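You operate a simulated robot arm through the tools that you are given. There is no shell and no other tool.

The job below is to be done with a simulated robot arm. You get a single attempt, and the scene is never put back.

## Task
Change the SALE card in the card frame for the NEW card.
Fine: loosen the frame screw, draw the SALE card out and stand it in the free groove of the card rest. Slide the NEW card down into the frame, then tighten the screw.
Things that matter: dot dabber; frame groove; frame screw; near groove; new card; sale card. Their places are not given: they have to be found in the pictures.

The check looks at the end state, three seconds after you hand in, the way a careful person would. Anything else that was tipped, shoved, dropped, spilled or broken makes it a failure.

## Robot
A 6-joint arm with a two-finger parallel gripper, fixed in place. Base frame: the origin is on the floor under the middle of its stand, x ahead of it, y to its left, z up; the work surface is at about z = 0.88. Lengths are in m, angles in degrees, forces in N, time in s.
With the tool pointing down near the work surface it reaches from about 0.36 to 0.76 m from the base axis. Its first joint turns from -66.0 to 66.0 degrees. Payload 2.45 kg.
Tool frame: the origin (TCP) lies between the finger pads and is the grasp point; the fingertips stand 0.024 m ahead of it; z points along the fingers, y is the line along which they close. Largest opening 0.068 m; finger width 0.017, thickness 0.01; the body of the gripper, 0.04 by 0.07 m, starts 0.041 m behind the TCP.
Orientation is that of the tool frame in the base frame, as a unit quaternion [x, y, z, w]. With the fingers straight down and closing along the base's y, the tool's x points along the base's -x, its y along +y and its z along -z.

## Interface
- The arm moves only by the tool drive_tool. Its argument "increments" is a list of rows, each a list of 7 numbers: the shift along the base's x, y, z in units of 400 mm (1.0 is 400 mm), then the turn, a rotation vector about the base's x, y, z in units of 120 degrees (1.0 is 120 degrees), then the gripper command, from -1 (shut) to 1 (fully open), values between in proportion. In form: [[x, y, z, wx, wy, wz, jaw], ...]. A call has 1 to 20 rows; each row is the pose to reach, as a shift and turn from the pose commanded when the call began. A call with a number of a shift or a turn outside -1 to 1 is refused whole. Rows are played at 5 a second. More than 0.05 m and 8.6 degrees between two rows, or a gripper value outside its range, and nothing of the call is played. A pose out of reach is approached as far as the arm can. The call stops where the force on the tool passes 70 N (or 10 N more than at its start, if that is more) or the arm is blocked; 0.2 s more then pass. The fingers move at their own pace (about 0.108 m/s each) and stop on an object; they squeeze with about 40 N. The grip force told is the motor's: it shows also when the fingers shut on nothing. Time passes only in rows, and 0.2 s behind the last, so rows that repeat a pose let the fingers close. The reply holds the time, the measured pose of the TCP, the force on the tool along the base axes, the opening and the grip force, in the units named above and with some noise, with the torque about the TCP (base axes, N m) and any sound that the robot's microphone picked up, and new pictures: "show" is both (left out), scene, wrist or none.
- Cameras (640 x 400 px; columns grow to the right, rows downward): "scene" is fixed at [0.1566, 0.4024, 1.4743]; the picture's right is [-0.87, -0.50, 0.00], its down [-0.24, 0.41, -0.88] and it looks along [0.44, -0.76, -0.48] (base axes); focal length 281 px, centre (320, 200). "wrist" rides on the gripper at [0.084, 0.011, -0.075] in the tool frame; the picture's right is [-0.13, 0.99, 0.00], its down [-0.60, -0.08, -0.79] and it looks along [-0.79, -0.10, 0.61] (tool axes); focal length 251 px, centre (320, 200).
- pixel_to_xyz(camera, pixels): for up to 12 pixels [column, row] of the newest picture of that camera ("zoom" is the newest enlarged one), the place [x, y, z] in the base frame of the surface seen there, good to about 0.003 m. The clock stands still meanwhile.
- close_up(camera, box): a new picture of the part [left, top, right, bottom] of that camera's present view, enlarged. The clock stands still meanwhile.
- finish_job(): hands the job in; it is judged then, once.

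Open the gripper and draw the arm clear of the work before you hand the job in, unless the task says otherwise.

The tools are called after ">>>" as name(argument=value, ...) on one line, values as JSON. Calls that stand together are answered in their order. drive_tool: Moves the arm, as the interface text tells. Its arguments: {"type":"object","properties":{"increments":{"type":"array","items":{"type":"array","items":{"type":"number"}}},"show":{"type":"string","enum":["both","scene","wrist","none"]}},"required":["increments"]} The other tools are called the same way: pixel_to_xyz (camera, pixels) gives the place of the surface under pixels of a picture; close_up (camera, box) takes an enlarged picture of a part of a camera's view; finish_job () hands the job in.

At the start:

```text
time_s: 0.0
ee_pos: [0.4982, -0.0645, 1.3643]
tcp_rot: [0.0, 1.0, -0.001, 0.0]
ft_force: [0.2, 0.1, 0.4]
moment: [0.03, 0.01, 0.01]
opening: 0.068
grip_force: 0.1
```

scene: 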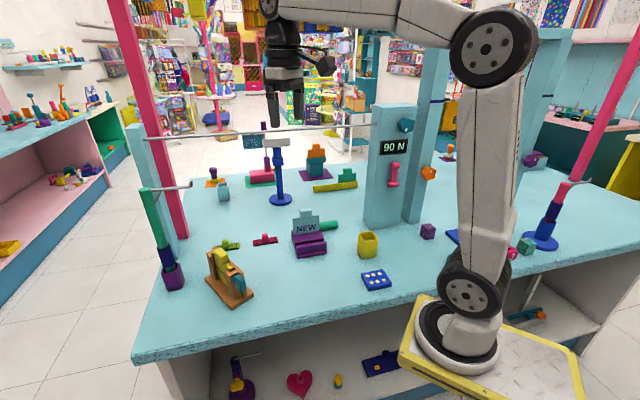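
wrist: 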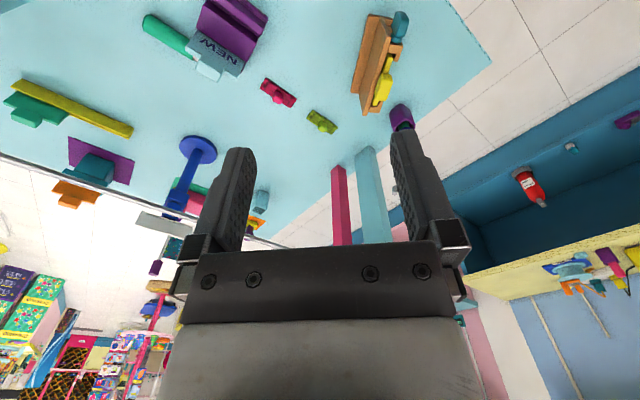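

The scene shows a NEW card in a purple rest near (308,235), a blue stand with a white head near (279,170), and several other objects. I'll take close-ups to identify things.

>>> close_up(camera="scene", box=[230, 110, 390, 210])

>>> close_up(camera="scene", box=[260, 190, 400, 290])

>>> close_up(camera="scene", box=[150, 210, 290, 310])

>>> close_up(camera="scene", box=[360, 90, 480, 240])

```text
4.00 times, centred on (310, 160) of scene
```

zoom: 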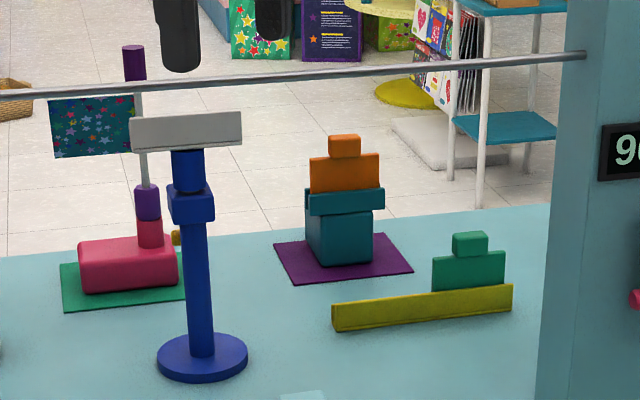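

```text
4.00 times, centred on (330, 240) of scene
```

zoom: 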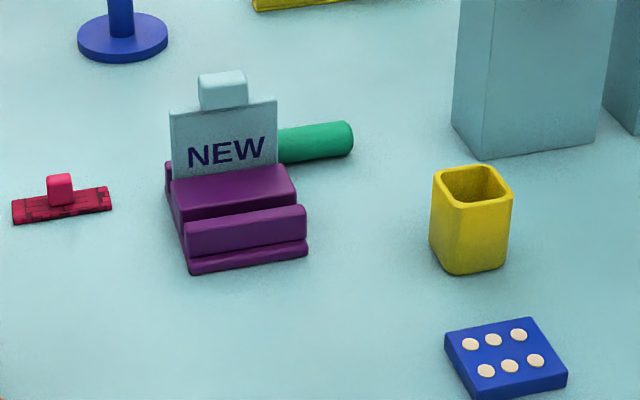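

```text
4.00 times, centred on (220, 260) of scene
```

zoom: 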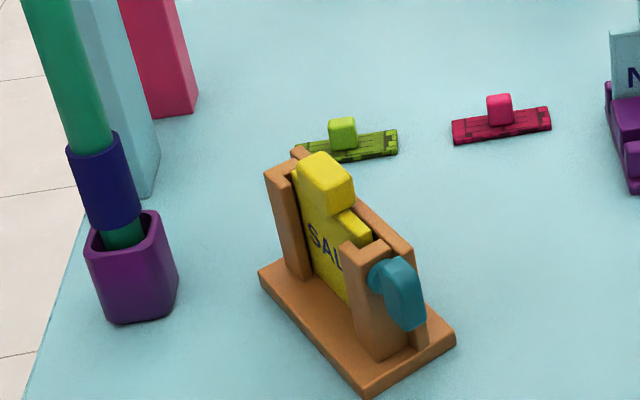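

```text
2.67 times, centred on (420, 165) of scene
```

zoom: 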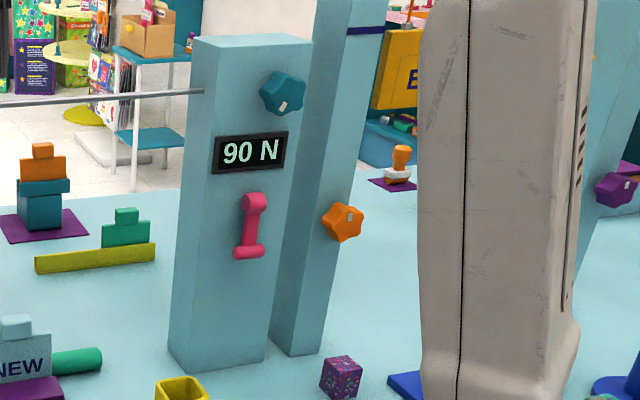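

The brown frame holds the yellow SALE card with a teal screw on its right end. I'll zoom closer and measure positions.

>>> close_up(camera="scene", box=[196, 240, 268, 312])

>>> pixel_to_xyz(camera="scene", pixels=[[231, 253], [241, 269], [253, 283], [250, 290], [215, 278], [216, 255], [242, 306], [263, 294], [223, 247], [239, 283], [236, 258], [251, 297]])

>>> pixel_to_xyz(camera="scene", pixels=[[305, 213], [304, 218], [308, 227], [320, 226], [317, 236], [320, 243], [310, 248], [330, 225], [345, 223], [368, 240], [376, 278], [276, 200]])

>>> close_up(camera="wrist", box=[320, 0, 420, 130])

>>> close_up(camera="wrist", box=[130, 0, 290, 100])

```text
5.56 times, centred on (232, 276) of scene
```

zoom: 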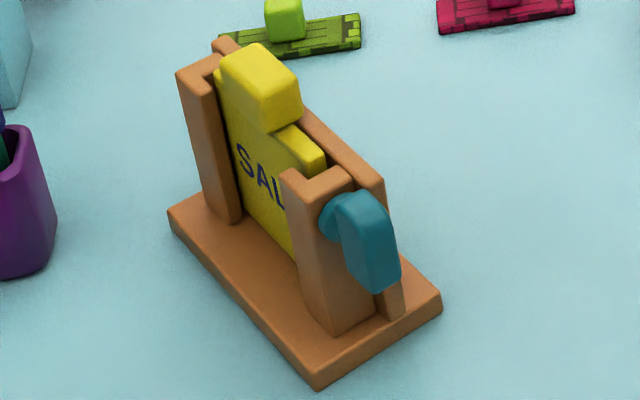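

```text
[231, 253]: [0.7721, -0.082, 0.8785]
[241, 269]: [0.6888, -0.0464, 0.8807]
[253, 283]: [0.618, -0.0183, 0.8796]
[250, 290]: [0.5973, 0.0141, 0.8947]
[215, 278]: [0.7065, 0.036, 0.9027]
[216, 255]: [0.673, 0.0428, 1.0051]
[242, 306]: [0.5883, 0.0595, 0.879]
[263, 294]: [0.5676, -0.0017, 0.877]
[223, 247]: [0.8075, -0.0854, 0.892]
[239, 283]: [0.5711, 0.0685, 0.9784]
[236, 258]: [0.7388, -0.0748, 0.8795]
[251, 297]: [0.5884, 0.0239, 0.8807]
```

```text
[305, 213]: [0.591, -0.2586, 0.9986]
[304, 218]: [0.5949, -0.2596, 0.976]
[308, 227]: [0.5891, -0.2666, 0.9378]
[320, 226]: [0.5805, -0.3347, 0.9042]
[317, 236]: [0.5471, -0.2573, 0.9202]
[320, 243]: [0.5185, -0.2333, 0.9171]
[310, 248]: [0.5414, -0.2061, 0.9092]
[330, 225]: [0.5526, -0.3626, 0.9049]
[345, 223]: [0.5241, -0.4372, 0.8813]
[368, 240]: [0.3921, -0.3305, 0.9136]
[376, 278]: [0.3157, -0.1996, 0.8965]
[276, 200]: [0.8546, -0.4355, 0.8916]
```

```text
3.08 times, centred on (370, 65) of wrist
```

zoom: 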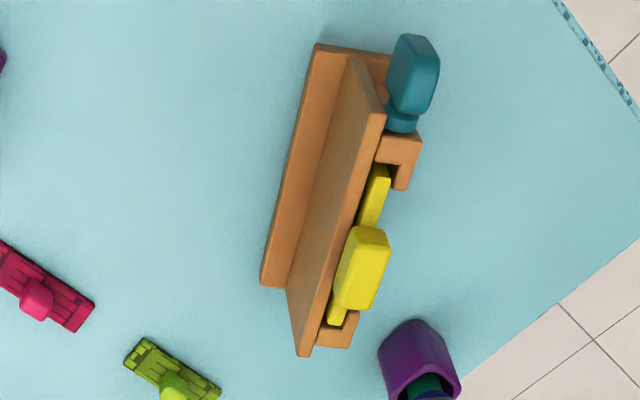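

```text
4.00 times, centred on (210, 50) of wrist
```

zoom: 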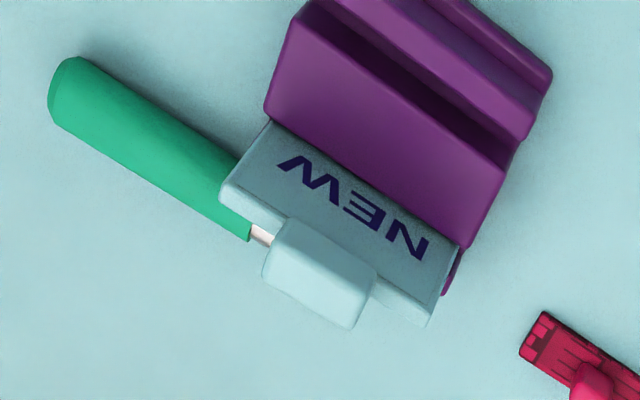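

I'll take a fresh zoom of the frame and query points on it directly.

>>> close_up(camera="scene", box=[196, 240, 268, 312])

```text
5.56 times, centred on (232, 276) of scene
```

zoom: 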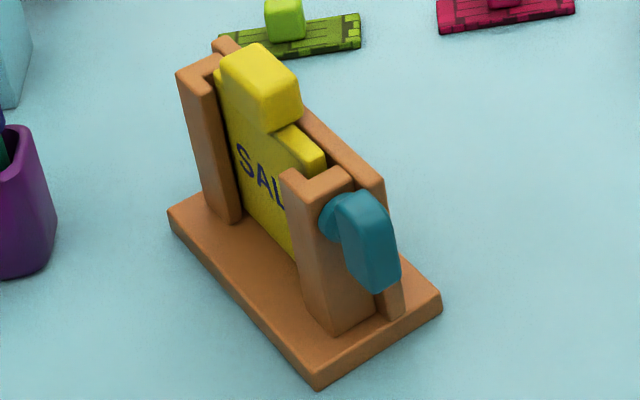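

Querying frame corners, card tab, and screw in this zoom.

>>> pixel_to_xyz(camera="zoom", pixels=[[318, 375], [435, 293], [175, 213], [200, 80], [310, 182], [345, 180], [372, 190], [265, 60], [260, 100], [310, 150], [225, 43], [290, 92]])

>>> pixel_to_xyz(camera="zoom", pixels=[[365, 240], [350, 205], [380, 285], [330, 210], [385, 220], [395, 260], [250, 190], [330, 290], [360, 300], [300, 360], [205, 150], [390, 310]])

```text
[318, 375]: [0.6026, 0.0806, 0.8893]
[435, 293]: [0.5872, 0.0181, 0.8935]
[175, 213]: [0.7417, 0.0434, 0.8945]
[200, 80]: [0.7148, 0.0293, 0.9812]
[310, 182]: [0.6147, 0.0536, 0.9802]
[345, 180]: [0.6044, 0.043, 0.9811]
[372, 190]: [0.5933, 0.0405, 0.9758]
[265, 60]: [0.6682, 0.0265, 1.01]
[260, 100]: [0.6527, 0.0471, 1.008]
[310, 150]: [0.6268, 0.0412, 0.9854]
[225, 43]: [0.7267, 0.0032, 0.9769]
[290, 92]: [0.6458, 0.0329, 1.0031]
```

```text
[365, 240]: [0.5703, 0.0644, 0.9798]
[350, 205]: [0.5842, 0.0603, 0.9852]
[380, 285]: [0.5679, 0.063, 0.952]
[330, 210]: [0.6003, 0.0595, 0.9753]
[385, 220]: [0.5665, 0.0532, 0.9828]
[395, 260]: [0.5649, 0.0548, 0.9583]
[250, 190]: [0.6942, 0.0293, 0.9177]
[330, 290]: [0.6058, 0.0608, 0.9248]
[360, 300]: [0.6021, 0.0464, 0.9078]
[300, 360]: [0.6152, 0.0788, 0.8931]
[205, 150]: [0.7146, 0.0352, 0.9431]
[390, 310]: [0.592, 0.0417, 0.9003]
```

The frame's long axis runs along about (0.97,-0.26), i.e. turned -15°, with the screw on its robot-side end at about (0.57,0.06,0.97). I'll bring the wrist camera nearer to look at the screw from the robot side.

>>> drive_tool(increments=[[-0.025, 0.036, -0.06, 0, 0, 0, 1], [-0.05, 0.072, -0.125, 0, 0, 0, 1], [-0.075, 0.108, -0.19, 0, 0, 0, 1], [-0.1, 0.144, -0.25, 0, 0, 0, 1], [-0.125, 0.18, -0.31, 0, 0, 0, 1], [-0.15, 0.216, -0.375, 0, 0, 0, 1], [-0.175, 0.25, -0.425, 0, 0, 0, 1], [-0.2, 0.285, -0.475, 0, 0, 0, 1], [-0.2, 0.285, -0.475, 0, 0, 0, 1]])

```text
time_s: 2.0
ee_pos: [0.4182, 0.05, 1.1744]
tcp_rot: [0.001, 1.0, -0.001, 0.0]
ft_force: [0.0, 0.5, -0.1]
moment: [-0.02, 0.0, -0.01]
opening: 0.0678
grip_force: 0.0
```

scene: 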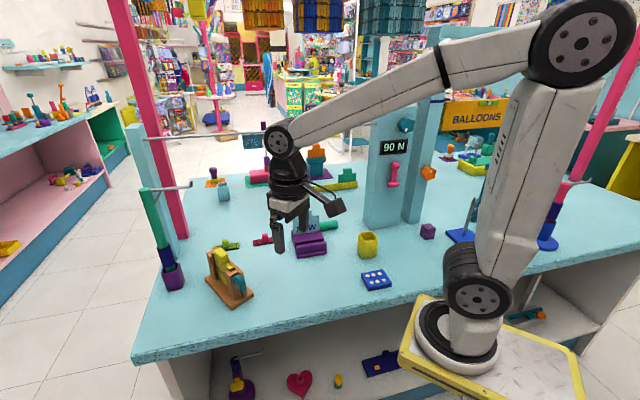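
wrist: 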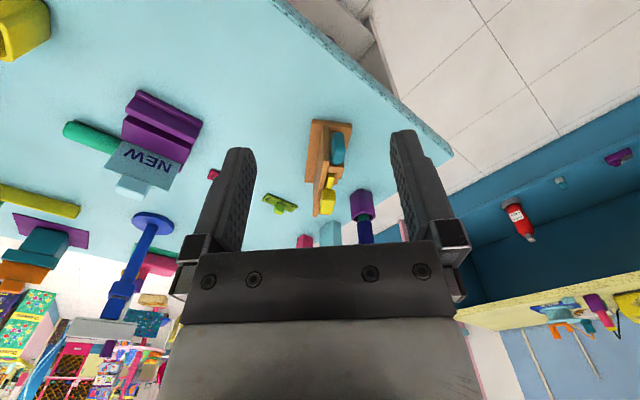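

>>> close_up(camera="wrist", box=[280, 100, 380, 230])

>>> close_up(camera="wrist", box=[40, 80, 240, 205])

```text
3.08 times, centred on (330, 165) of wrist
```

zoom: 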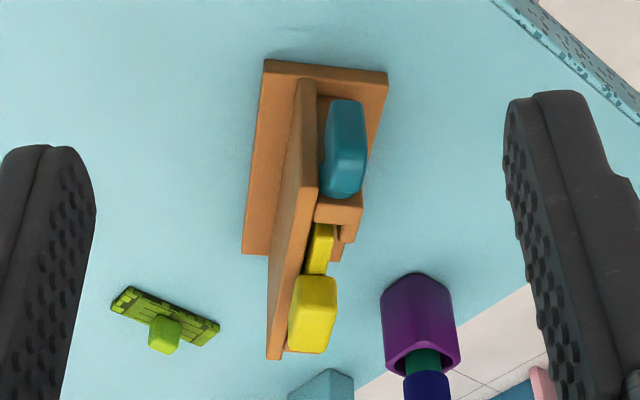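

```text
3.20 times, centred on (140, 142) of wrist
```

zoom: 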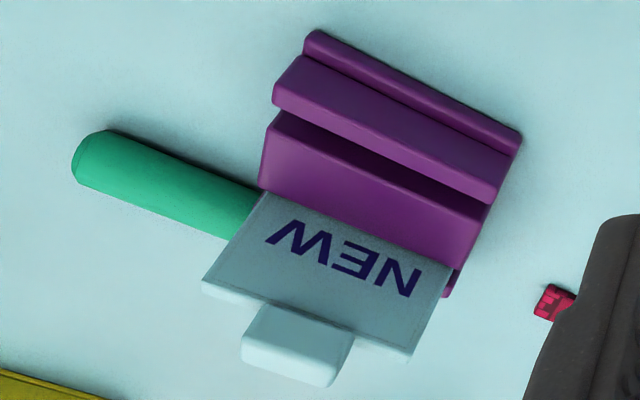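

>>> close_up(camera="wrist", box=[290, 110, 370, 220])

```text
3.64 times, centred on (330, 165) of wrist
```

zoom: 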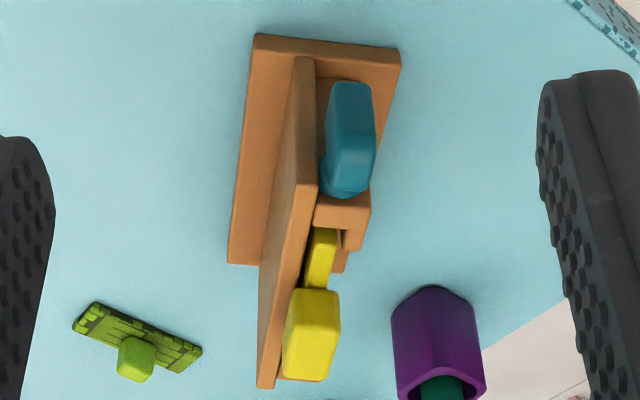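

Now querying the screw wing, card top and tab, and frame parts from this viewpoint.

>>> pixel_to_xyz(camera="zoom", pixels=[[350, 95], [350, 150], [340, 175], [365, 120], [348, 188], [330, 100], [335, 145], [345, 205], [318, 255], [312, 320], [305, 365], [330, 305]])

>>> pixel_to_xyz(camera="zoom", pixels=[[260, 45], [395, 60], [232, 255], [306, 65], [310, 180], [268, 380], [340, 205], [365, 200], [352, 240], [338, 268], [300, 378], [325, 235]])

```text
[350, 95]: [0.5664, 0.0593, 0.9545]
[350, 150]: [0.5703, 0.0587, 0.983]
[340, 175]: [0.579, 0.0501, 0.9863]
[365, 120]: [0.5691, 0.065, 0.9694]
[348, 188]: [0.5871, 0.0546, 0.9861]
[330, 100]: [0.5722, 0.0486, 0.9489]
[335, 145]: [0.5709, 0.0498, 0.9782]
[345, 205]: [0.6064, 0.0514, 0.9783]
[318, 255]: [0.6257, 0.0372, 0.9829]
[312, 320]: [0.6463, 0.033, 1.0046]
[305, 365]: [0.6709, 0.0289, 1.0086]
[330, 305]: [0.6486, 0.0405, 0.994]
```

```text
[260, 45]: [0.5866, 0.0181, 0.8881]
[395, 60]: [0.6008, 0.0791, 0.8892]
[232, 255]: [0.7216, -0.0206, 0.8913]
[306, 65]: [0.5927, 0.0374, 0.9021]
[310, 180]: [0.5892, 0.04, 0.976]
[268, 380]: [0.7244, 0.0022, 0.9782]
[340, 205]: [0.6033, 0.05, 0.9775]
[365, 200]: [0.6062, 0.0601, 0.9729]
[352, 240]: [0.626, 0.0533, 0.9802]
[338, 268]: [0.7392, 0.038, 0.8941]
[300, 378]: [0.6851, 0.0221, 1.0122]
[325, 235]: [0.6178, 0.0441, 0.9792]
```

The screw's axis runs along the frame's long direction in the card plane, with a vertical wing at roughly s=-0.1. I'll move the camera closer with the tool yawed -15° to see its shape properly.

>>> drive_tool(increments=[[0.0365, 0.021, -0.066, 0, 0, -0.025, 1], [0.073, 0.042, -0.132, 0, 0, -0.05, 1], [0.11, 0.063, -0.198, 0, 0, -0.075, 1], [0.146, 0.084, -0.264, 0, 0, -0.1, 1], [0.1825, 0.105, -0.33, 0, 0, -0.125, 1], [0.1825, 0.105, -0.33, 0, 0, -0.125, 1]])

```text
time_s: 3.4
ee_pos: [0.4902, 0.0931, 1.0421]
tcp_rot: [0.131, 0.991, -0.001, 0.0]
ft_force: [0.6, 0.6, 0.5]
moment: [-0.04, 0.0, -0.01]
opening: 0.0681
grip_force: 0.0
```

scene: 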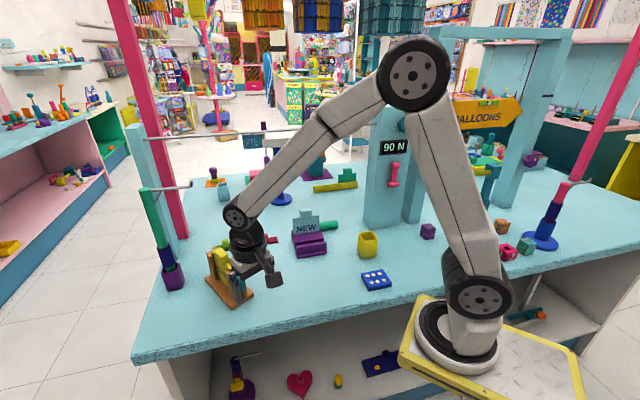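
wrist: 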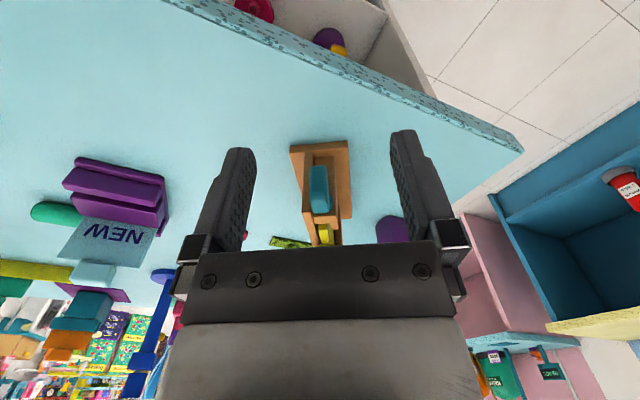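

>>> close_up(camera="wrist", box=[280, 135, 360, 245])

```text
3.64 times, centred on (320, 190) of wrist
```

zoom: 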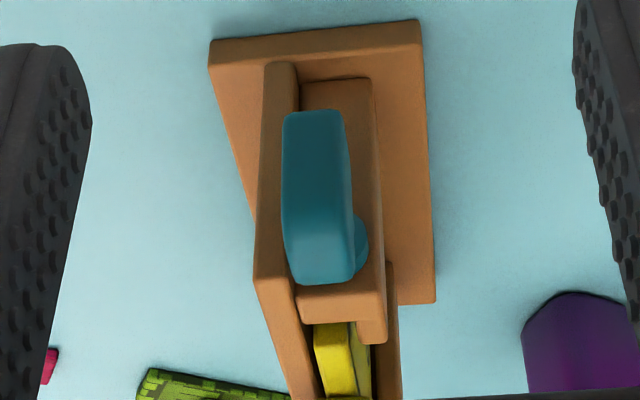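

>>> pixel_to_xyz(camera="zoom", pixels=[[313, 118], [313, 160], [313, 210], [315, 250], [315, 275], [288, 180], [346, 180], [360, 240], [340, 295], [380, 320], [340, 330], [372, 340]])

>>> pixel_to_xyz(camera="zoom", pixels=[[283, 70], [275, 270], [335, 85], [368, 90], [375, 200], [350, 268], [365, 225], [360, 262], [296, 265], [220, 48], [415, 30], [425, 295]])

```text
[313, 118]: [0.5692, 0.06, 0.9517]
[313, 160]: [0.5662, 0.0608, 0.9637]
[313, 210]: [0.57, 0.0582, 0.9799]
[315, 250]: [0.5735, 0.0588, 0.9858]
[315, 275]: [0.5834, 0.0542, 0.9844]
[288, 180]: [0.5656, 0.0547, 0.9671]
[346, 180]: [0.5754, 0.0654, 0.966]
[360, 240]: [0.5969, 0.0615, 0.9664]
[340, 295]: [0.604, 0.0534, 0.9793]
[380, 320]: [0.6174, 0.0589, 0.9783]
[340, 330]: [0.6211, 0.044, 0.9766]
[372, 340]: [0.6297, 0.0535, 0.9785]
```

```text
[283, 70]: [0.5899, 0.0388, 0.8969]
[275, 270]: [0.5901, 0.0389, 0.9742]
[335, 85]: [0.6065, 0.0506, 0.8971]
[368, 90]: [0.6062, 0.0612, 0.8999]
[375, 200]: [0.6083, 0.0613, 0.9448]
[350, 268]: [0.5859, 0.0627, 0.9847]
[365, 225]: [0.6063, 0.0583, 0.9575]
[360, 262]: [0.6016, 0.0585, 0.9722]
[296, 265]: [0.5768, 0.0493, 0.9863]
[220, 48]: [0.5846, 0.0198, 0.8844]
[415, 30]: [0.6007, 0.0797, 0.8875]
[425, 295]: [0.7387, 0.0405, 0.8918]
```

The wing is a bar about 13 mm thick, 20 mm deep, z 0.948–0.986, centred near (0.577,0.057,0.967). I plan to grip it from above and swing the tool about the screw axis; first I'll test that swing in free air above the frame.

>>> drive_tool(increments=[[0, 0, 0.12, 0, 0, 0, 1], [0.05, -0.02, 0.22, 0, 0, 0, 1], [0.12, -0.05, 0.3, 0, 0, 0, 1], [0.215, -0.087, 0.35, 0, 0, 0, 1], [0.215, -0.087, 0.35, -0.0644, 0.0173, 0, 1], [0.215, -0.087, 0.35, -0.1288, 0.0345, 0, 1], [0.215, -0.087, 0.35, -0.1932, 0.0518, 0, 1], [0.215, -0.087, 0.35, -0.2576, 0.069, 0, 1], [0.215, -0.087, 0.35, -0.322, 0.0863, 0, 1], [0.215, -0.087, 0.35, -0.3864, 0.1035, 0, 1], [0.215, -0.087, 0.35, -0.4508, 0.1208, 0, 1], [0.215, -0.087, 0.35, -0.5152, 0.138, 0, 1], [0.215, -0.087, 0.35, -0.5796, 0.1553, 0, 1], [0.215, -0.087, 0.35, -0.644, 0.1725, 0, 1], [0.215, -0.087, 0.35, -0.7084, 0.1898, 0, 1], [0.215, -0.087, 0.35, -0.7084, 0.1898, 0, 1]])

```text
time_s: 6.8
ee_pos: [0.5674, 0.0217, 1.1636]
tcp_rot: [0.088, 0.718, -0.686, -0.084]
ft_force: [0.1, 0.2, 0.0]
moment: [-0.02, -0.01, 0.0]
opening: 0.068
grip_force: 0.0
out of reach, approached as far as the arm can: row 14, 15, 16
```

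scene: 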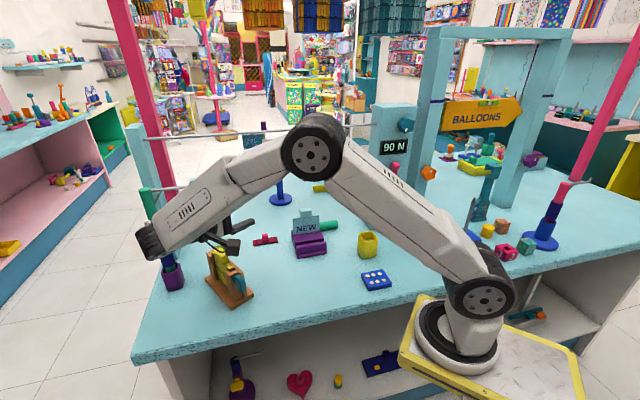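
wrist: 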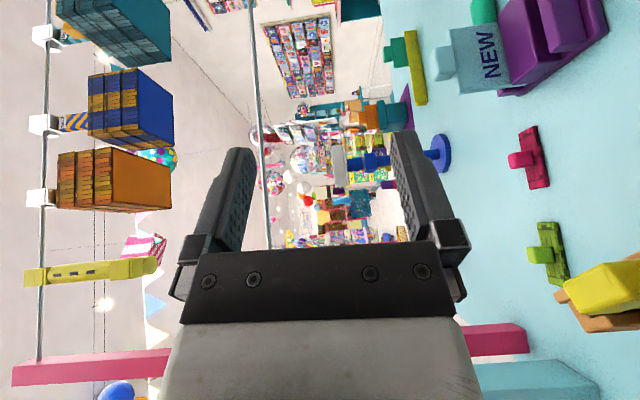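

The swing with a vertical tool runs out of reach past about 72°, and would swing the wrist far left. I'll swing back and instead use a tool tilted 45° forward-down along the frame axis; undo the swing first.

>>> drive_tool(increments=[[0, 0, 0, 0.0644, -0.0173, 0, 1], [0, 0, 0, 0.1288, -0.0345, 0, 1], [0, 0, 0, 0.1932, -0.0518, 0, 1], [0, 0, 0, 0.2576, -0.069, 0, 1], [0, 0, 0, 0.322, -0.0863, 0, 1], [0, 0, 0, 0.3864, -0.1035, 0, 1], [0, 0, 0, 0.4508, -0.1208, 0, 1], [0, 0, 0, 0.5152, -0.138, 0, 1], [0, 0, 0, 0.5796, -0.1553, 0, 1], [0, 0, 0, 0.644, -0.1725, 0, 1], [0, 0, 0, 0.7084, -0.1898, 0, 1], [0, 0, 0, 0.7084, -0.1898, 0, 1]], show="none")

>>> pixel_to_xyz(camera="scene", pixels=[[172, 275], [150, 200], [185, 187], [172, 285]])

```text
time_s: 9.4
ee_pos: [0.5675, 0.0217, 1.163]
tcp_rot: [0.13, 0.992, 0.0, 0.001]
ft_force: [0.4, 0.1, -0.5]
moment: [-0.02, -0.02, 0.0]
opening: 0.068
grip_force: 0.1
```

```text
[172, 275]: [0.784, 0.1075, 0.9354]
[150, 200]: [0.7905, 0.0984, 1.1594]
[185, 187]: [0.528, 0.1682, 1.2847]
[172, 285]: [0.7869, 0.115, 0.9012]
```

The purple stick is far away at (0.785,0.11). Now I tilt the tool 45° forward along the frame axis while moving to above the wing at (0.567,0.06,1.08).

>>> drive_tool(increments=[[0, 0.015, -0.03, -0.0162, -0.0604, 0, 1], [0, 0.03, -0.06, -0.0324, -0.1208, 0, 1], [0, 0.045, -0.1, -0.0485, -0.1811, 0, 1], [0, 0.06, -0.14, -0.0647, -0.2415, 0, 1], [0, 0.08, -0.18, -0.0809, -0.3019, 0, 1], [0, 0.095, -0.2075, -0.0971, -0.3623, 0, 1], [0, 0.095, -0.2075, -0.0971, -0.3623, 0, 1]])

```text
time_s: 11.0
ee_pos: [0.5666, 0.0596, 1.0796]
tcp_rot: [0.12, 0.916, -0.05, 0.379]
ft_force: [0.1, 0.7, 0.7]
moment: [0.01, -0.01, -0.05]
opening: 0.0681
grip_force: 0.2
```

scene: 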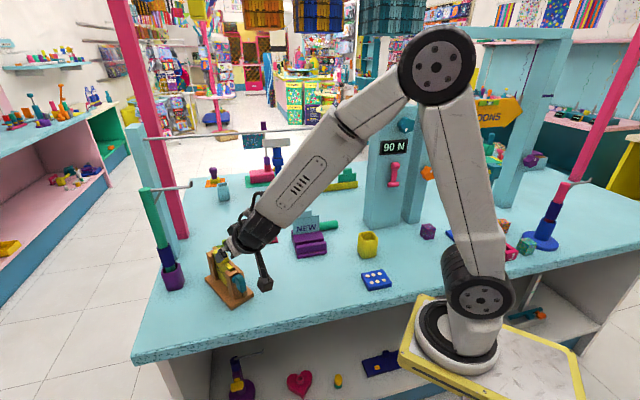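
wrist: 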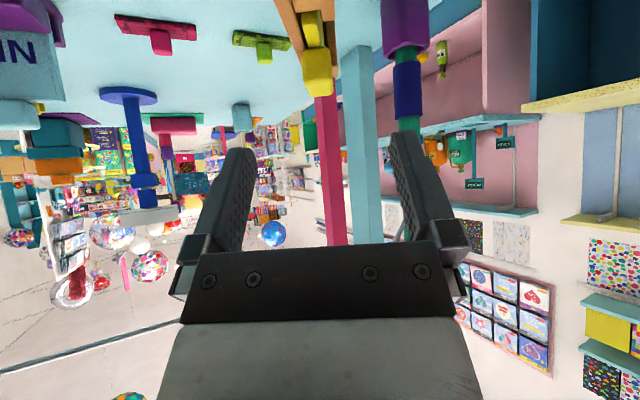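

Orientation is right (tool z = (0.68,-0.18,-0.71)). I descend straight down part way, to z≈1.00, then check the straddle.

>>> drive_tool(increments=[[0, 0, -0.07, 0, 0, 0, 1], [0, 0, -0.14, 0, 0, 0, 1], [0, 0, -0.19, 0, 0, 0, 1], [0, 0, -0.19, 0, 0, 0, 1]])

>>> close_up(camera="scene", box=[196, 220, 292, 316])

>>> close_up(camera="wrist", box=[220, 0, 420, 125])

```text
time_s: 12.0
ee_pos: [0.5678, 0.0591, 1.0035]
tcp_rot: [0.121, 0.916, -0.051, 0.379]
ft_force: [0.0, 0.6, -0.4]
moment: [0.0, 0.01, 0.0]
opening: 0.0679
grip_force: 0.1
```

scene: 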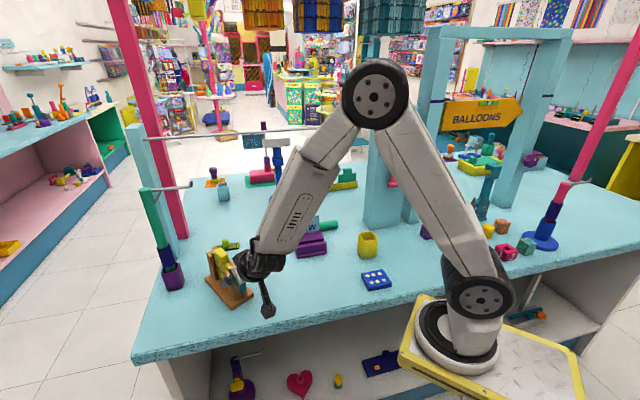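
wrist: 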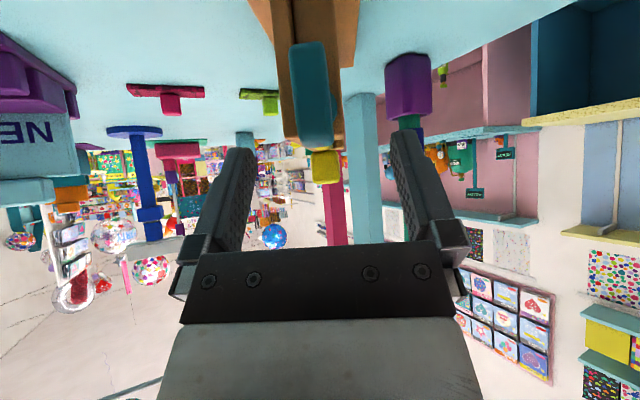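

```text
4.17 times, centred on (244, 268) of scene
```

zoom: 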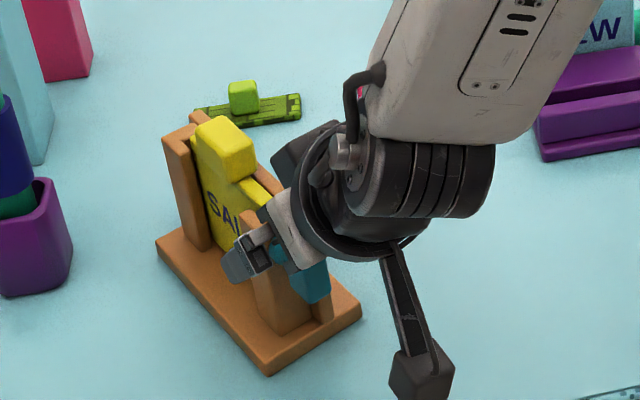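

```text
3.20 times, centred on (320, 62) of wrist
```

zoom: 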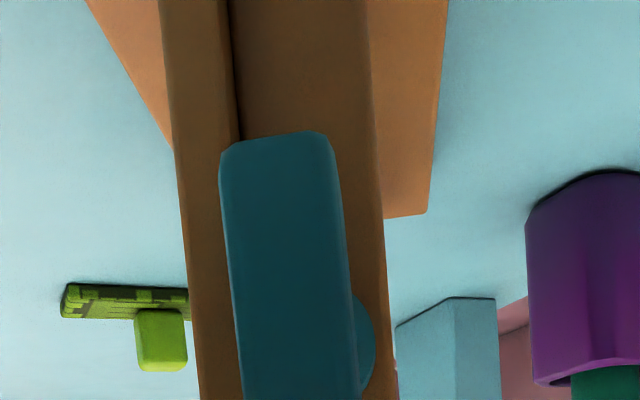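

The wing is centred between the fingers in column ~310 of the wrist view. I lower to z=0.967 and close partly to ~22 mm to check centring.

>>> drive_tool(increments=[[0, 0, -0.045, 0, 0, 0, 1], [0, 0, -0.0915, 0, 0, 0, 1], [0, 0, -0.0915, 0, 0, 0, 0.3], [0, 0, -0.0915, 0, 0, 0, -0.35], [0, 0, -0.0915, 0, 0, 0, -0.35]])

>>> close_up(camera="wrist", box=[240, 60, 400, 240])

>>> close_up(camera="scene", box=[196, 220, 292, 316])

```text
time_s: 13.2
ee_pos: [0.5675, 0.0589, 0.9686]
tcp_rot: [0.121, 0.916, -0.051, 0.379]
ft_force: [1.0, 0.3, 0.2]
moment: [0.02, 0.04, -0.02]
opening: 0.0221
grip_force: 0.0
```

scene: 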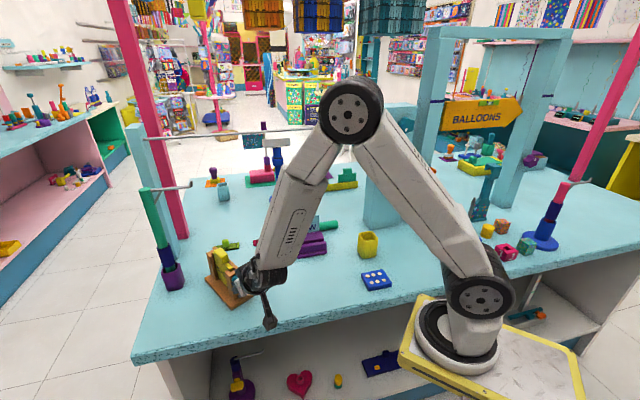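
wrist: 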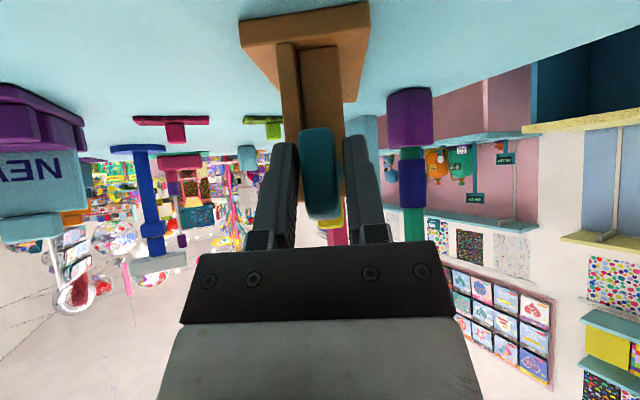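

```text
2.22 times, centred on (320, 150) of wrist
```

zoom: 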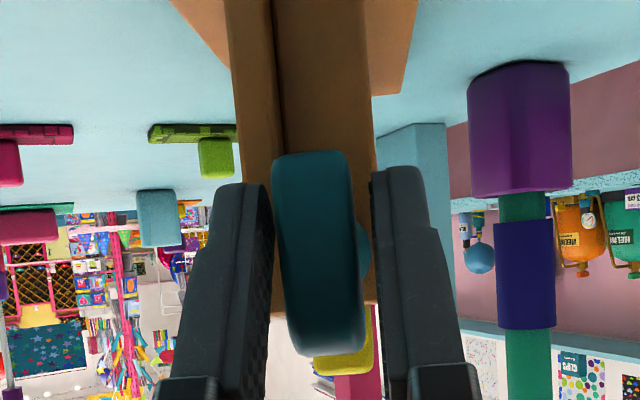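

```text
4.17 times, centred on (244, 268) of scene
```

zoom: 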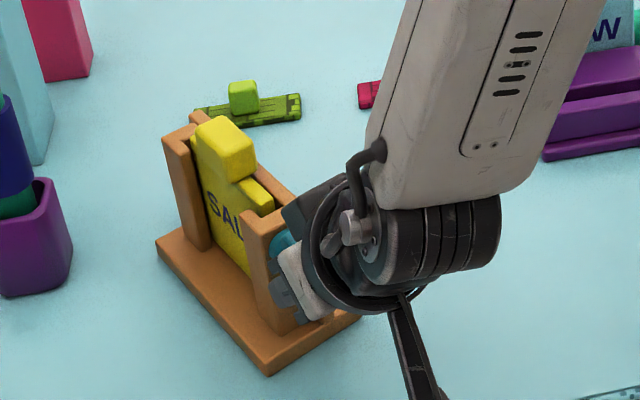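

The wing sits ~2 mm toward the left finger in the wrist view, so I shift 2 mm toward -n and then close onto the wing.

>>> drive_tool(increments=[[-0.0013, -0.0048, 0, 0, 0, 0, -0.35], [-0.0013, -0.0048, 0, 0, 0, 0, -0.5], [-0.0013, -0.0048, 0, 0, 0, 0, -0.6], [-0.0013, -0.0048, 0, 0, 0, 0, -0.8], [-0.0013, -0.0048, 0, 0, 0, 0, -0.8]], show="wrist")

>>> close_up(camera="wrist", box=[240, 60, 400, 240])

```text
time_s: 14.4
ee_pos: [0.5659, 0.0578, 0.9686]
tcp_rot: [0.121, 0.916, -0.051, 0.379]
ft_force: [-0.1, 2.0, 0.8]
moment: [-0.01, -0.13, 0.27]
opening: 0.0157
grip_force: 35.0
```

wrist: 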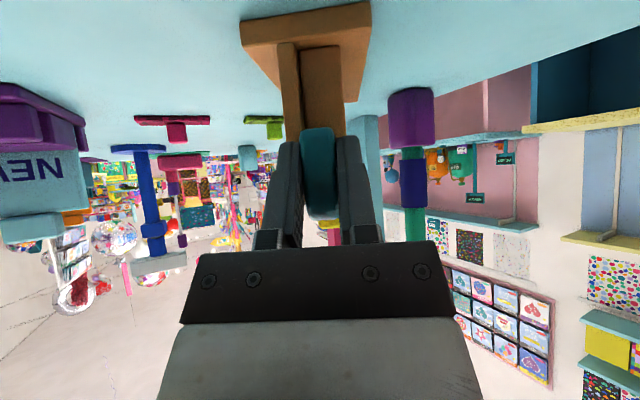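

```text
2.22 times, centred on (320, 150) of wrist
```

zoom: 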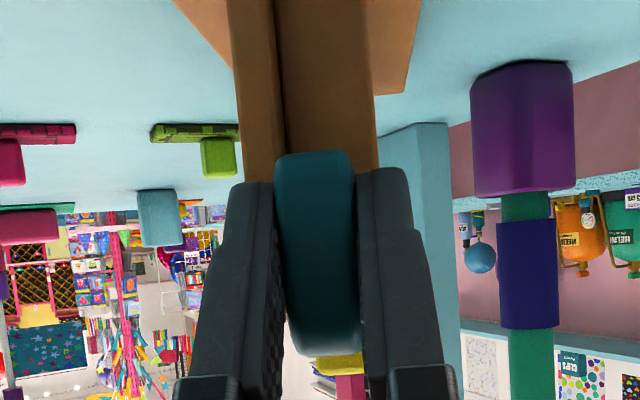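

Firm grip at 15.7 mm with small side forces. Now I turn the wing counter-clockwise (top toward +y) by 24° about the screw axis and read forces and torque.

>>> drive_tool(increments=[[0, 0, 0, -0.0322, 0.0086, 0, -0.8], [0, 0, 0, -0.0644, 0.0173, 0, -0.8], [0, 0, 0, -0.0966, 0.0259, 0, -0.8], [0, 0, 0, -0.1288, 0.0345, 0, -0.8], [0, 0, 0, -0.161, 0.0431, 0, -0.8], [0, 0, 0, -0.1932, 0.0518, 0, -0.8]])

>>> close_up(camera="wrist", box=[240, 60, 400, 240])

```text
time_s: 15.8
ee_pos: [0.5661, 0.0568, 0.9673]
tcp_rot: [0.038, 0.906, -0.241, 0.345]
ft_force: [2.1, 2.0, 0.3]
moment: [-0.1, -0.35, 0.38]
opening: 0.0156
grip_force: 34.3
```

scene: 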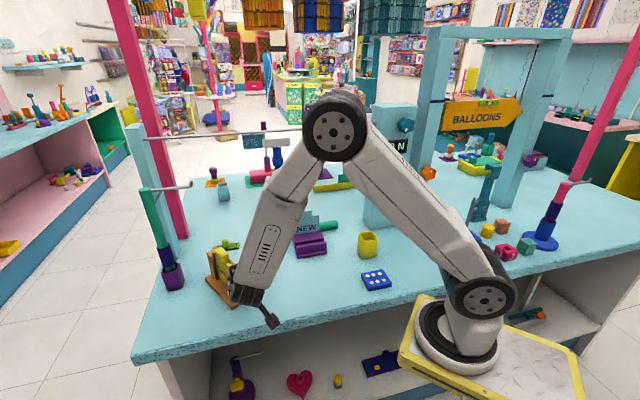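
wrist: 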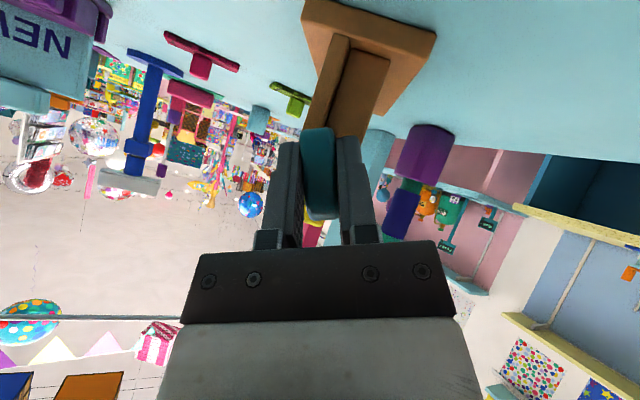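

```text
2.22 times, centred on (320, 150) of wrist
```

zoom: 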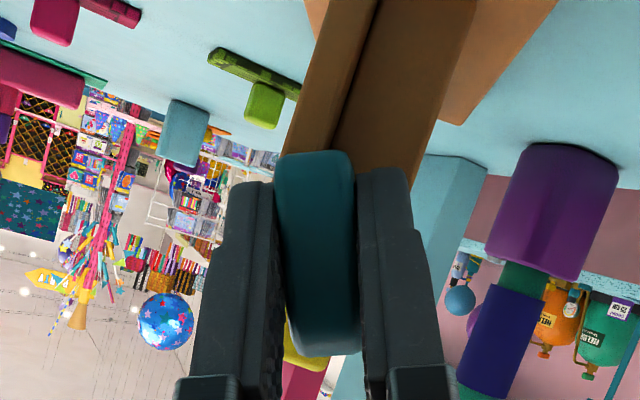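

The wing turns with the tool at low torque. Continue to about -60° from the start.

>>> drive_tool(increments=[[0, 0, 0, -0.0483, 0.0129, 0, -0.8], [0, 0, 0, -0.0966, 0.0259, 0, -0.8], [0, 0, 0, -0.1449, 0.0388, 0, -0.8], [0, 0, 0, -0.1932, 0.0518, 0, -0.8], [0, 0, 0, -0.2415, 0.0647, 0, -0.8], [0, 0, 0, -0.2898, 0.0777, 0, -0.8], [0, 0, 0, -0.2898, 0.0777, 0, -0.8]])

>>> close_up(camera="wrist", box=[240, 60, 400, 240])

```text
time_s: 17.4
ee_pos: [0.5663, 0.0583, 0.9665]
tcp_rot: [-0.086, 0.818, -0.502, 0.267]
ft_force: [-0.2, 0.7, 0.0]
moment: [0.04, 0.1, 0.13]
opening: 0.0157
grip_force: 34.6
```

scene: 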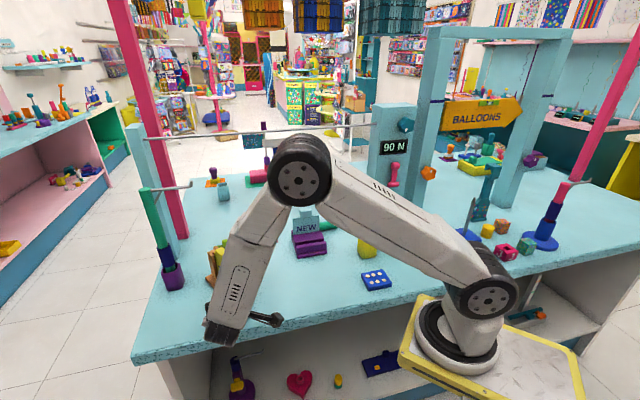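
wrist: 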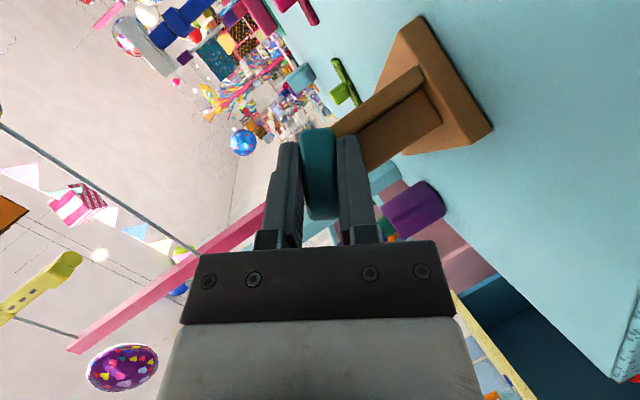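

```text
2.22 times, centred on (320, 150) of wrist
```

zoom: 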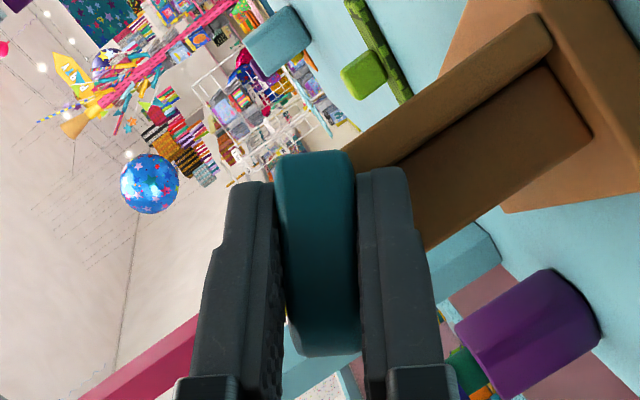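

Turned 60° so far and the resisting torque has become nearly nil. Continue to -90°.

>>> drive_tool(increments=[[0, 0, 0, -0.0483, 0.0129, 0, -0.8], [0, 0, 0, -0.0966, 0.0259, 0, -0.8], [0, 0, 0, -0.1449, 0.0388, 0, -0.8], [0, 0, 0, -0.1932, 0.0518, 0, -0.8], [0, 0, 0, -0.2415, 0.0647, 0, -0.8], [0, 0, 0, -0.2415, 0.0647, 0, -0.8]])

>>> close_up(camera="wrist", box=[240, 60, 400, 240])

```text
time_s: 18.8
ee_pos: [0.5671, 0.0577, 0.9681]
tcp_rot: [0.183, -0.682, 0.684, -0.183]
ft_force: [0.4, -0.4, 0.0]
moment: [0.1, 0.38, -0.03]
opening: 0.0159
grip_force: 34.7
```

scene: 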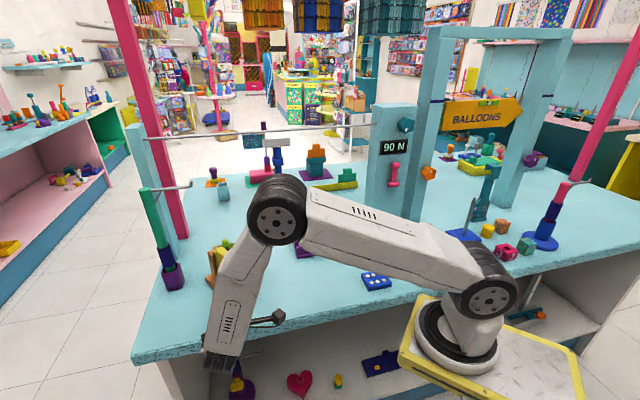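
wrist: 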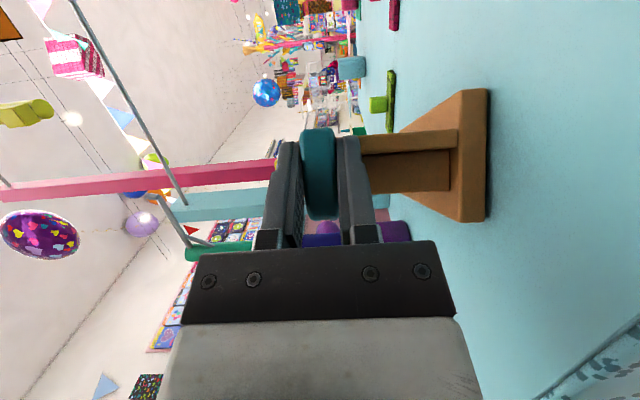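

```text
2.22 times, centred on (320, 150) of wrist
```

zoom: 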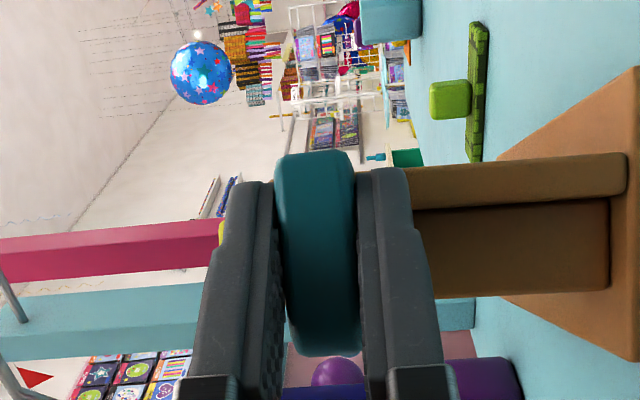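

The wing is now horizontal after a 90° turn with no stop or torque felt. I open, back straight out along the tool axis, and rise while unswinging.

>>> drive_tool(increments=[[0, 0, 0, 0, 0, 0, -0.3], [0, 0, 0, 0, 0, 0, 1], [0, 0, 0, 0, 0, 0, 1], [-0.03, 0.052, 0, 0, 0, 0, 1], [-0.07, 0.121, 0, 0, 0, 0, 1], [-0.12, 0.2, 0, 0, 0, 0, 1], [-0.12, 0.2, 0.08, 0, 0, 0, 1], [-0.12, 0.2, 0.16, 0.0483, -0.0129, 0, 1], [-0.12, 0.19, 0.24, 0.0966, -0.0259, 0, 1], [-0.12, 0.18, 0.32, 0.1449, -0.0388, 0, 1], [-0.12, 0.17, 0.4, 0.1932, -0.0518, 0, 1], [-0.12, 0.15, 0.46, 0.2576, -0.069, 0, 1], [-0.12, 0.12, 0.46, 0.322, -0.0863, 0, 1], [-0.12, 0.1, 0.46, 0.3864, -0.1035, 0, 1], [-0.12, 0.08, 0.46, 0.4508, -0.1208, 0, 1], [-0.12, 0.06, 0.46, 0.5152, -0.138, 0, 1], [-0.12, 0.04, 0.46, 0.5796, -0.1553, 0, 1], [-0.12, 0.03, 0.46, 0.644, -0.1725, 0, 1], [-0.12, 0.03, 0.46, 0.7084, -0.1898, 0, 1], [-0.12, 0.03, 0.46, 0.7245, -0.1941, 0, 1]])

>>> close_up(camera="scene", box=[196, 230, 276, 316])

```text
time_s: 23.0
ee_pos: [0.517, 0.0683, 1.1512]
tcp_rot: [0.121, 0.916, -0.05, 0.379]
ft_force: [0.3, 0.1, 0.4]
moment: [-0.03, 0.0, -0.03]
opening: 0.068
grip_force: 0.0
```

scene: 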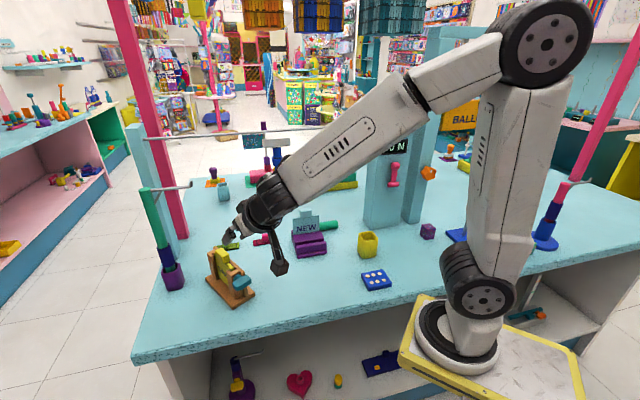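
wrist: 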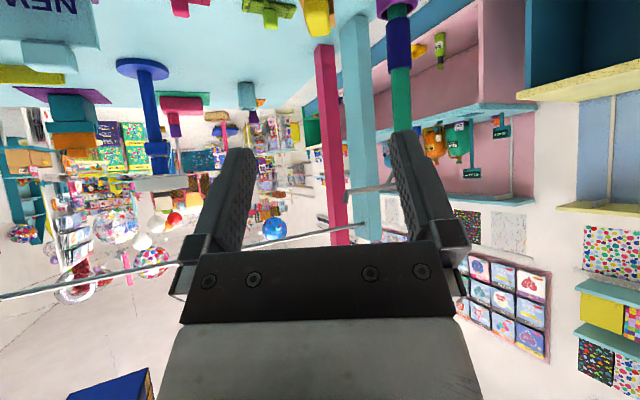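

```text
4.65 times, centred on (236, 273) of scene
```

zoom: 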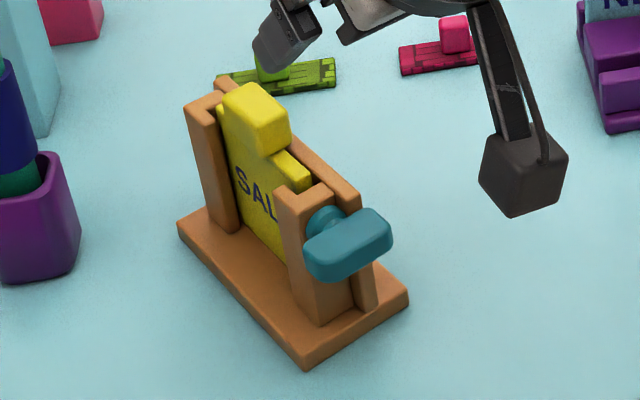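

The wing is now horizontal and the frame hasn't moved. I'll untilt the tool to vertical, and measure the tab in detail from scene zoom.

>>> drive_tool(increments=[[0, 0, 0.02, 0.0162, 0.0604, 0, 1], [0, 0, 0.04, 0.0324, 0.1208, 0, 1], [0, 0, 0.04, 0.0485, 0.1811, 0, 1], [0, 0, 0.04, 0.0647, 0.2415, 0, 1], [0, 0, 0.04, 0.0809, 0.3019, 0, 1], [0, 0, 0.04, 0.0971, 0.3623, 0, 1], [0, 0, 0.04, 0.0971, 0.3623, 0, 1]])

>>> close_up(camera="wrist", box=[280, 90, 380, 215])

>>> close_up(camera="scene", box=[206, 240, 266, 300])

```text
time_s: 24.6
ee_pos: [0.5185, 0.0693, 1.1681]
tcp_rot: [0.13, 0.991, 0.0, -0.001]
ft_force: [0.4, -0.6, 1.5]
moment: [-0.01, 0.02, 0.01]
opening: 0.0682
grip_force: 0.0
```

scene: 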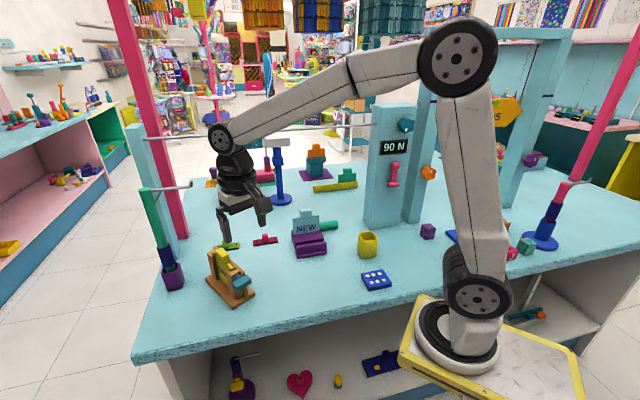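
wrist: 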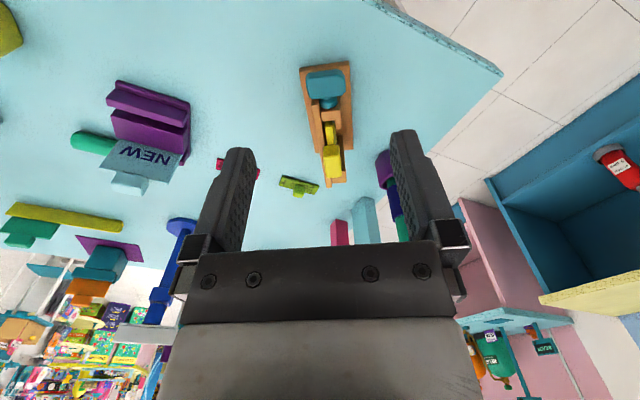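

```text
3.20 times, centred on (330, 152) of wrist
```

zoom: 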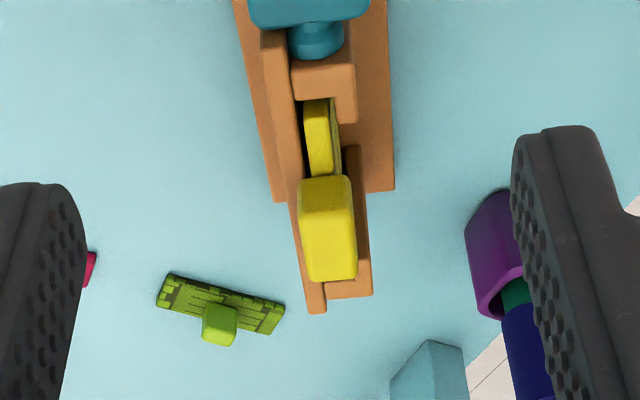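

```text
6.67 times, centred on (236, 270) of scene
```

zoom: 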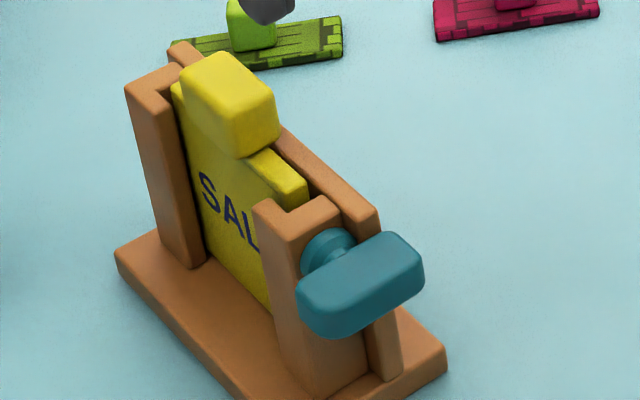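

>>> pixel_to_xyz(camera="zoom", pixels=[[220, 60], [190, 75], [265, 90], [240, 105], [225, 80], [215, 120], [260, 130], [280, 170], [300, 195], [180, 90], [205, 85], [250, 80]])

>>> pixel_to_xyz(camera="wrist", pixels=[[331, 150], [331, 160], [335, 174], [327, 165], [337, 165], [333, 168], [329, 135], [323, 145], [335, 150]])

```text
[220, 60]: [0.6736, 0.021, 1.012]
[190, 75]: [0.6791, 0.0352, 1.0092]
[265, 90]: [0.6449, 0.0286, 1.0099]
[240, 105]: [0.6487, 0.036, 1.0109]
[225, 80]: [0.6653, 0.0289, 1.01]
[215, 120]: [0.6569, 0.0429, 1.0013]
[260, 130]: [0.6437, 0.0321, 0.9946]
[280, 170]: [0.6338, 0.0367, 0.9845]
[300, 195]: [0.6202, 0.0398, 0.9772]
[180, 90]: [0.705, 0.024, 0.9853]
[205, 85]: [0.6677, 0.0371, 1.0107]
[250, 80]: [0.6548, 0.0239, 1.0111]
```

```text
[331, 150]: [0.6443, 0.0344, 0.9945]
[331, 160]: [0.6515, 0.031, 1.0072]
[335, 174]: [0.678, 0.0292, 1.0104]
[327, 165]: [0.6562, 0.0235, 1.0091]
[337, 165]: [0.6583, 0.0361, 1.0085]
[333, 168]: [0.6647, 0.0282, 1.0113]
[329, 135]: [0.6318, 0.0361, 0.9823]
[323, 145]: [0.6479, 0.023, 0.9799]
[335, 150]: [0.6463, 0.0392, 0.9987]
```

Tab: centre about (0.663,0.031), top z 1.011, ~19 mm thick along n. Before pulling the card, I'll measure the card rest in a scene zoom.

>>> close_up(camera="scene", box=[276, 200, 346, 264])

```text
6.25 times, centred on (311, 232) of scene
```

zoom: 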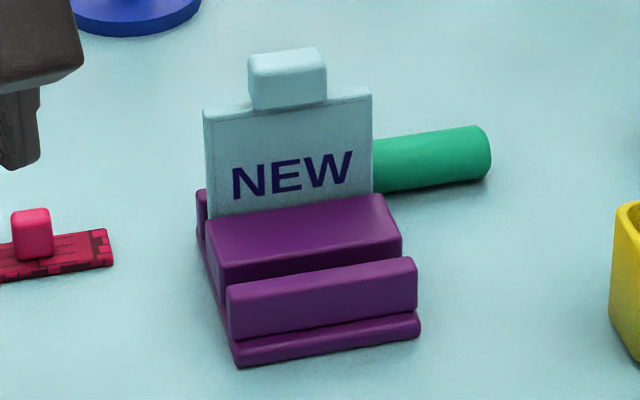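

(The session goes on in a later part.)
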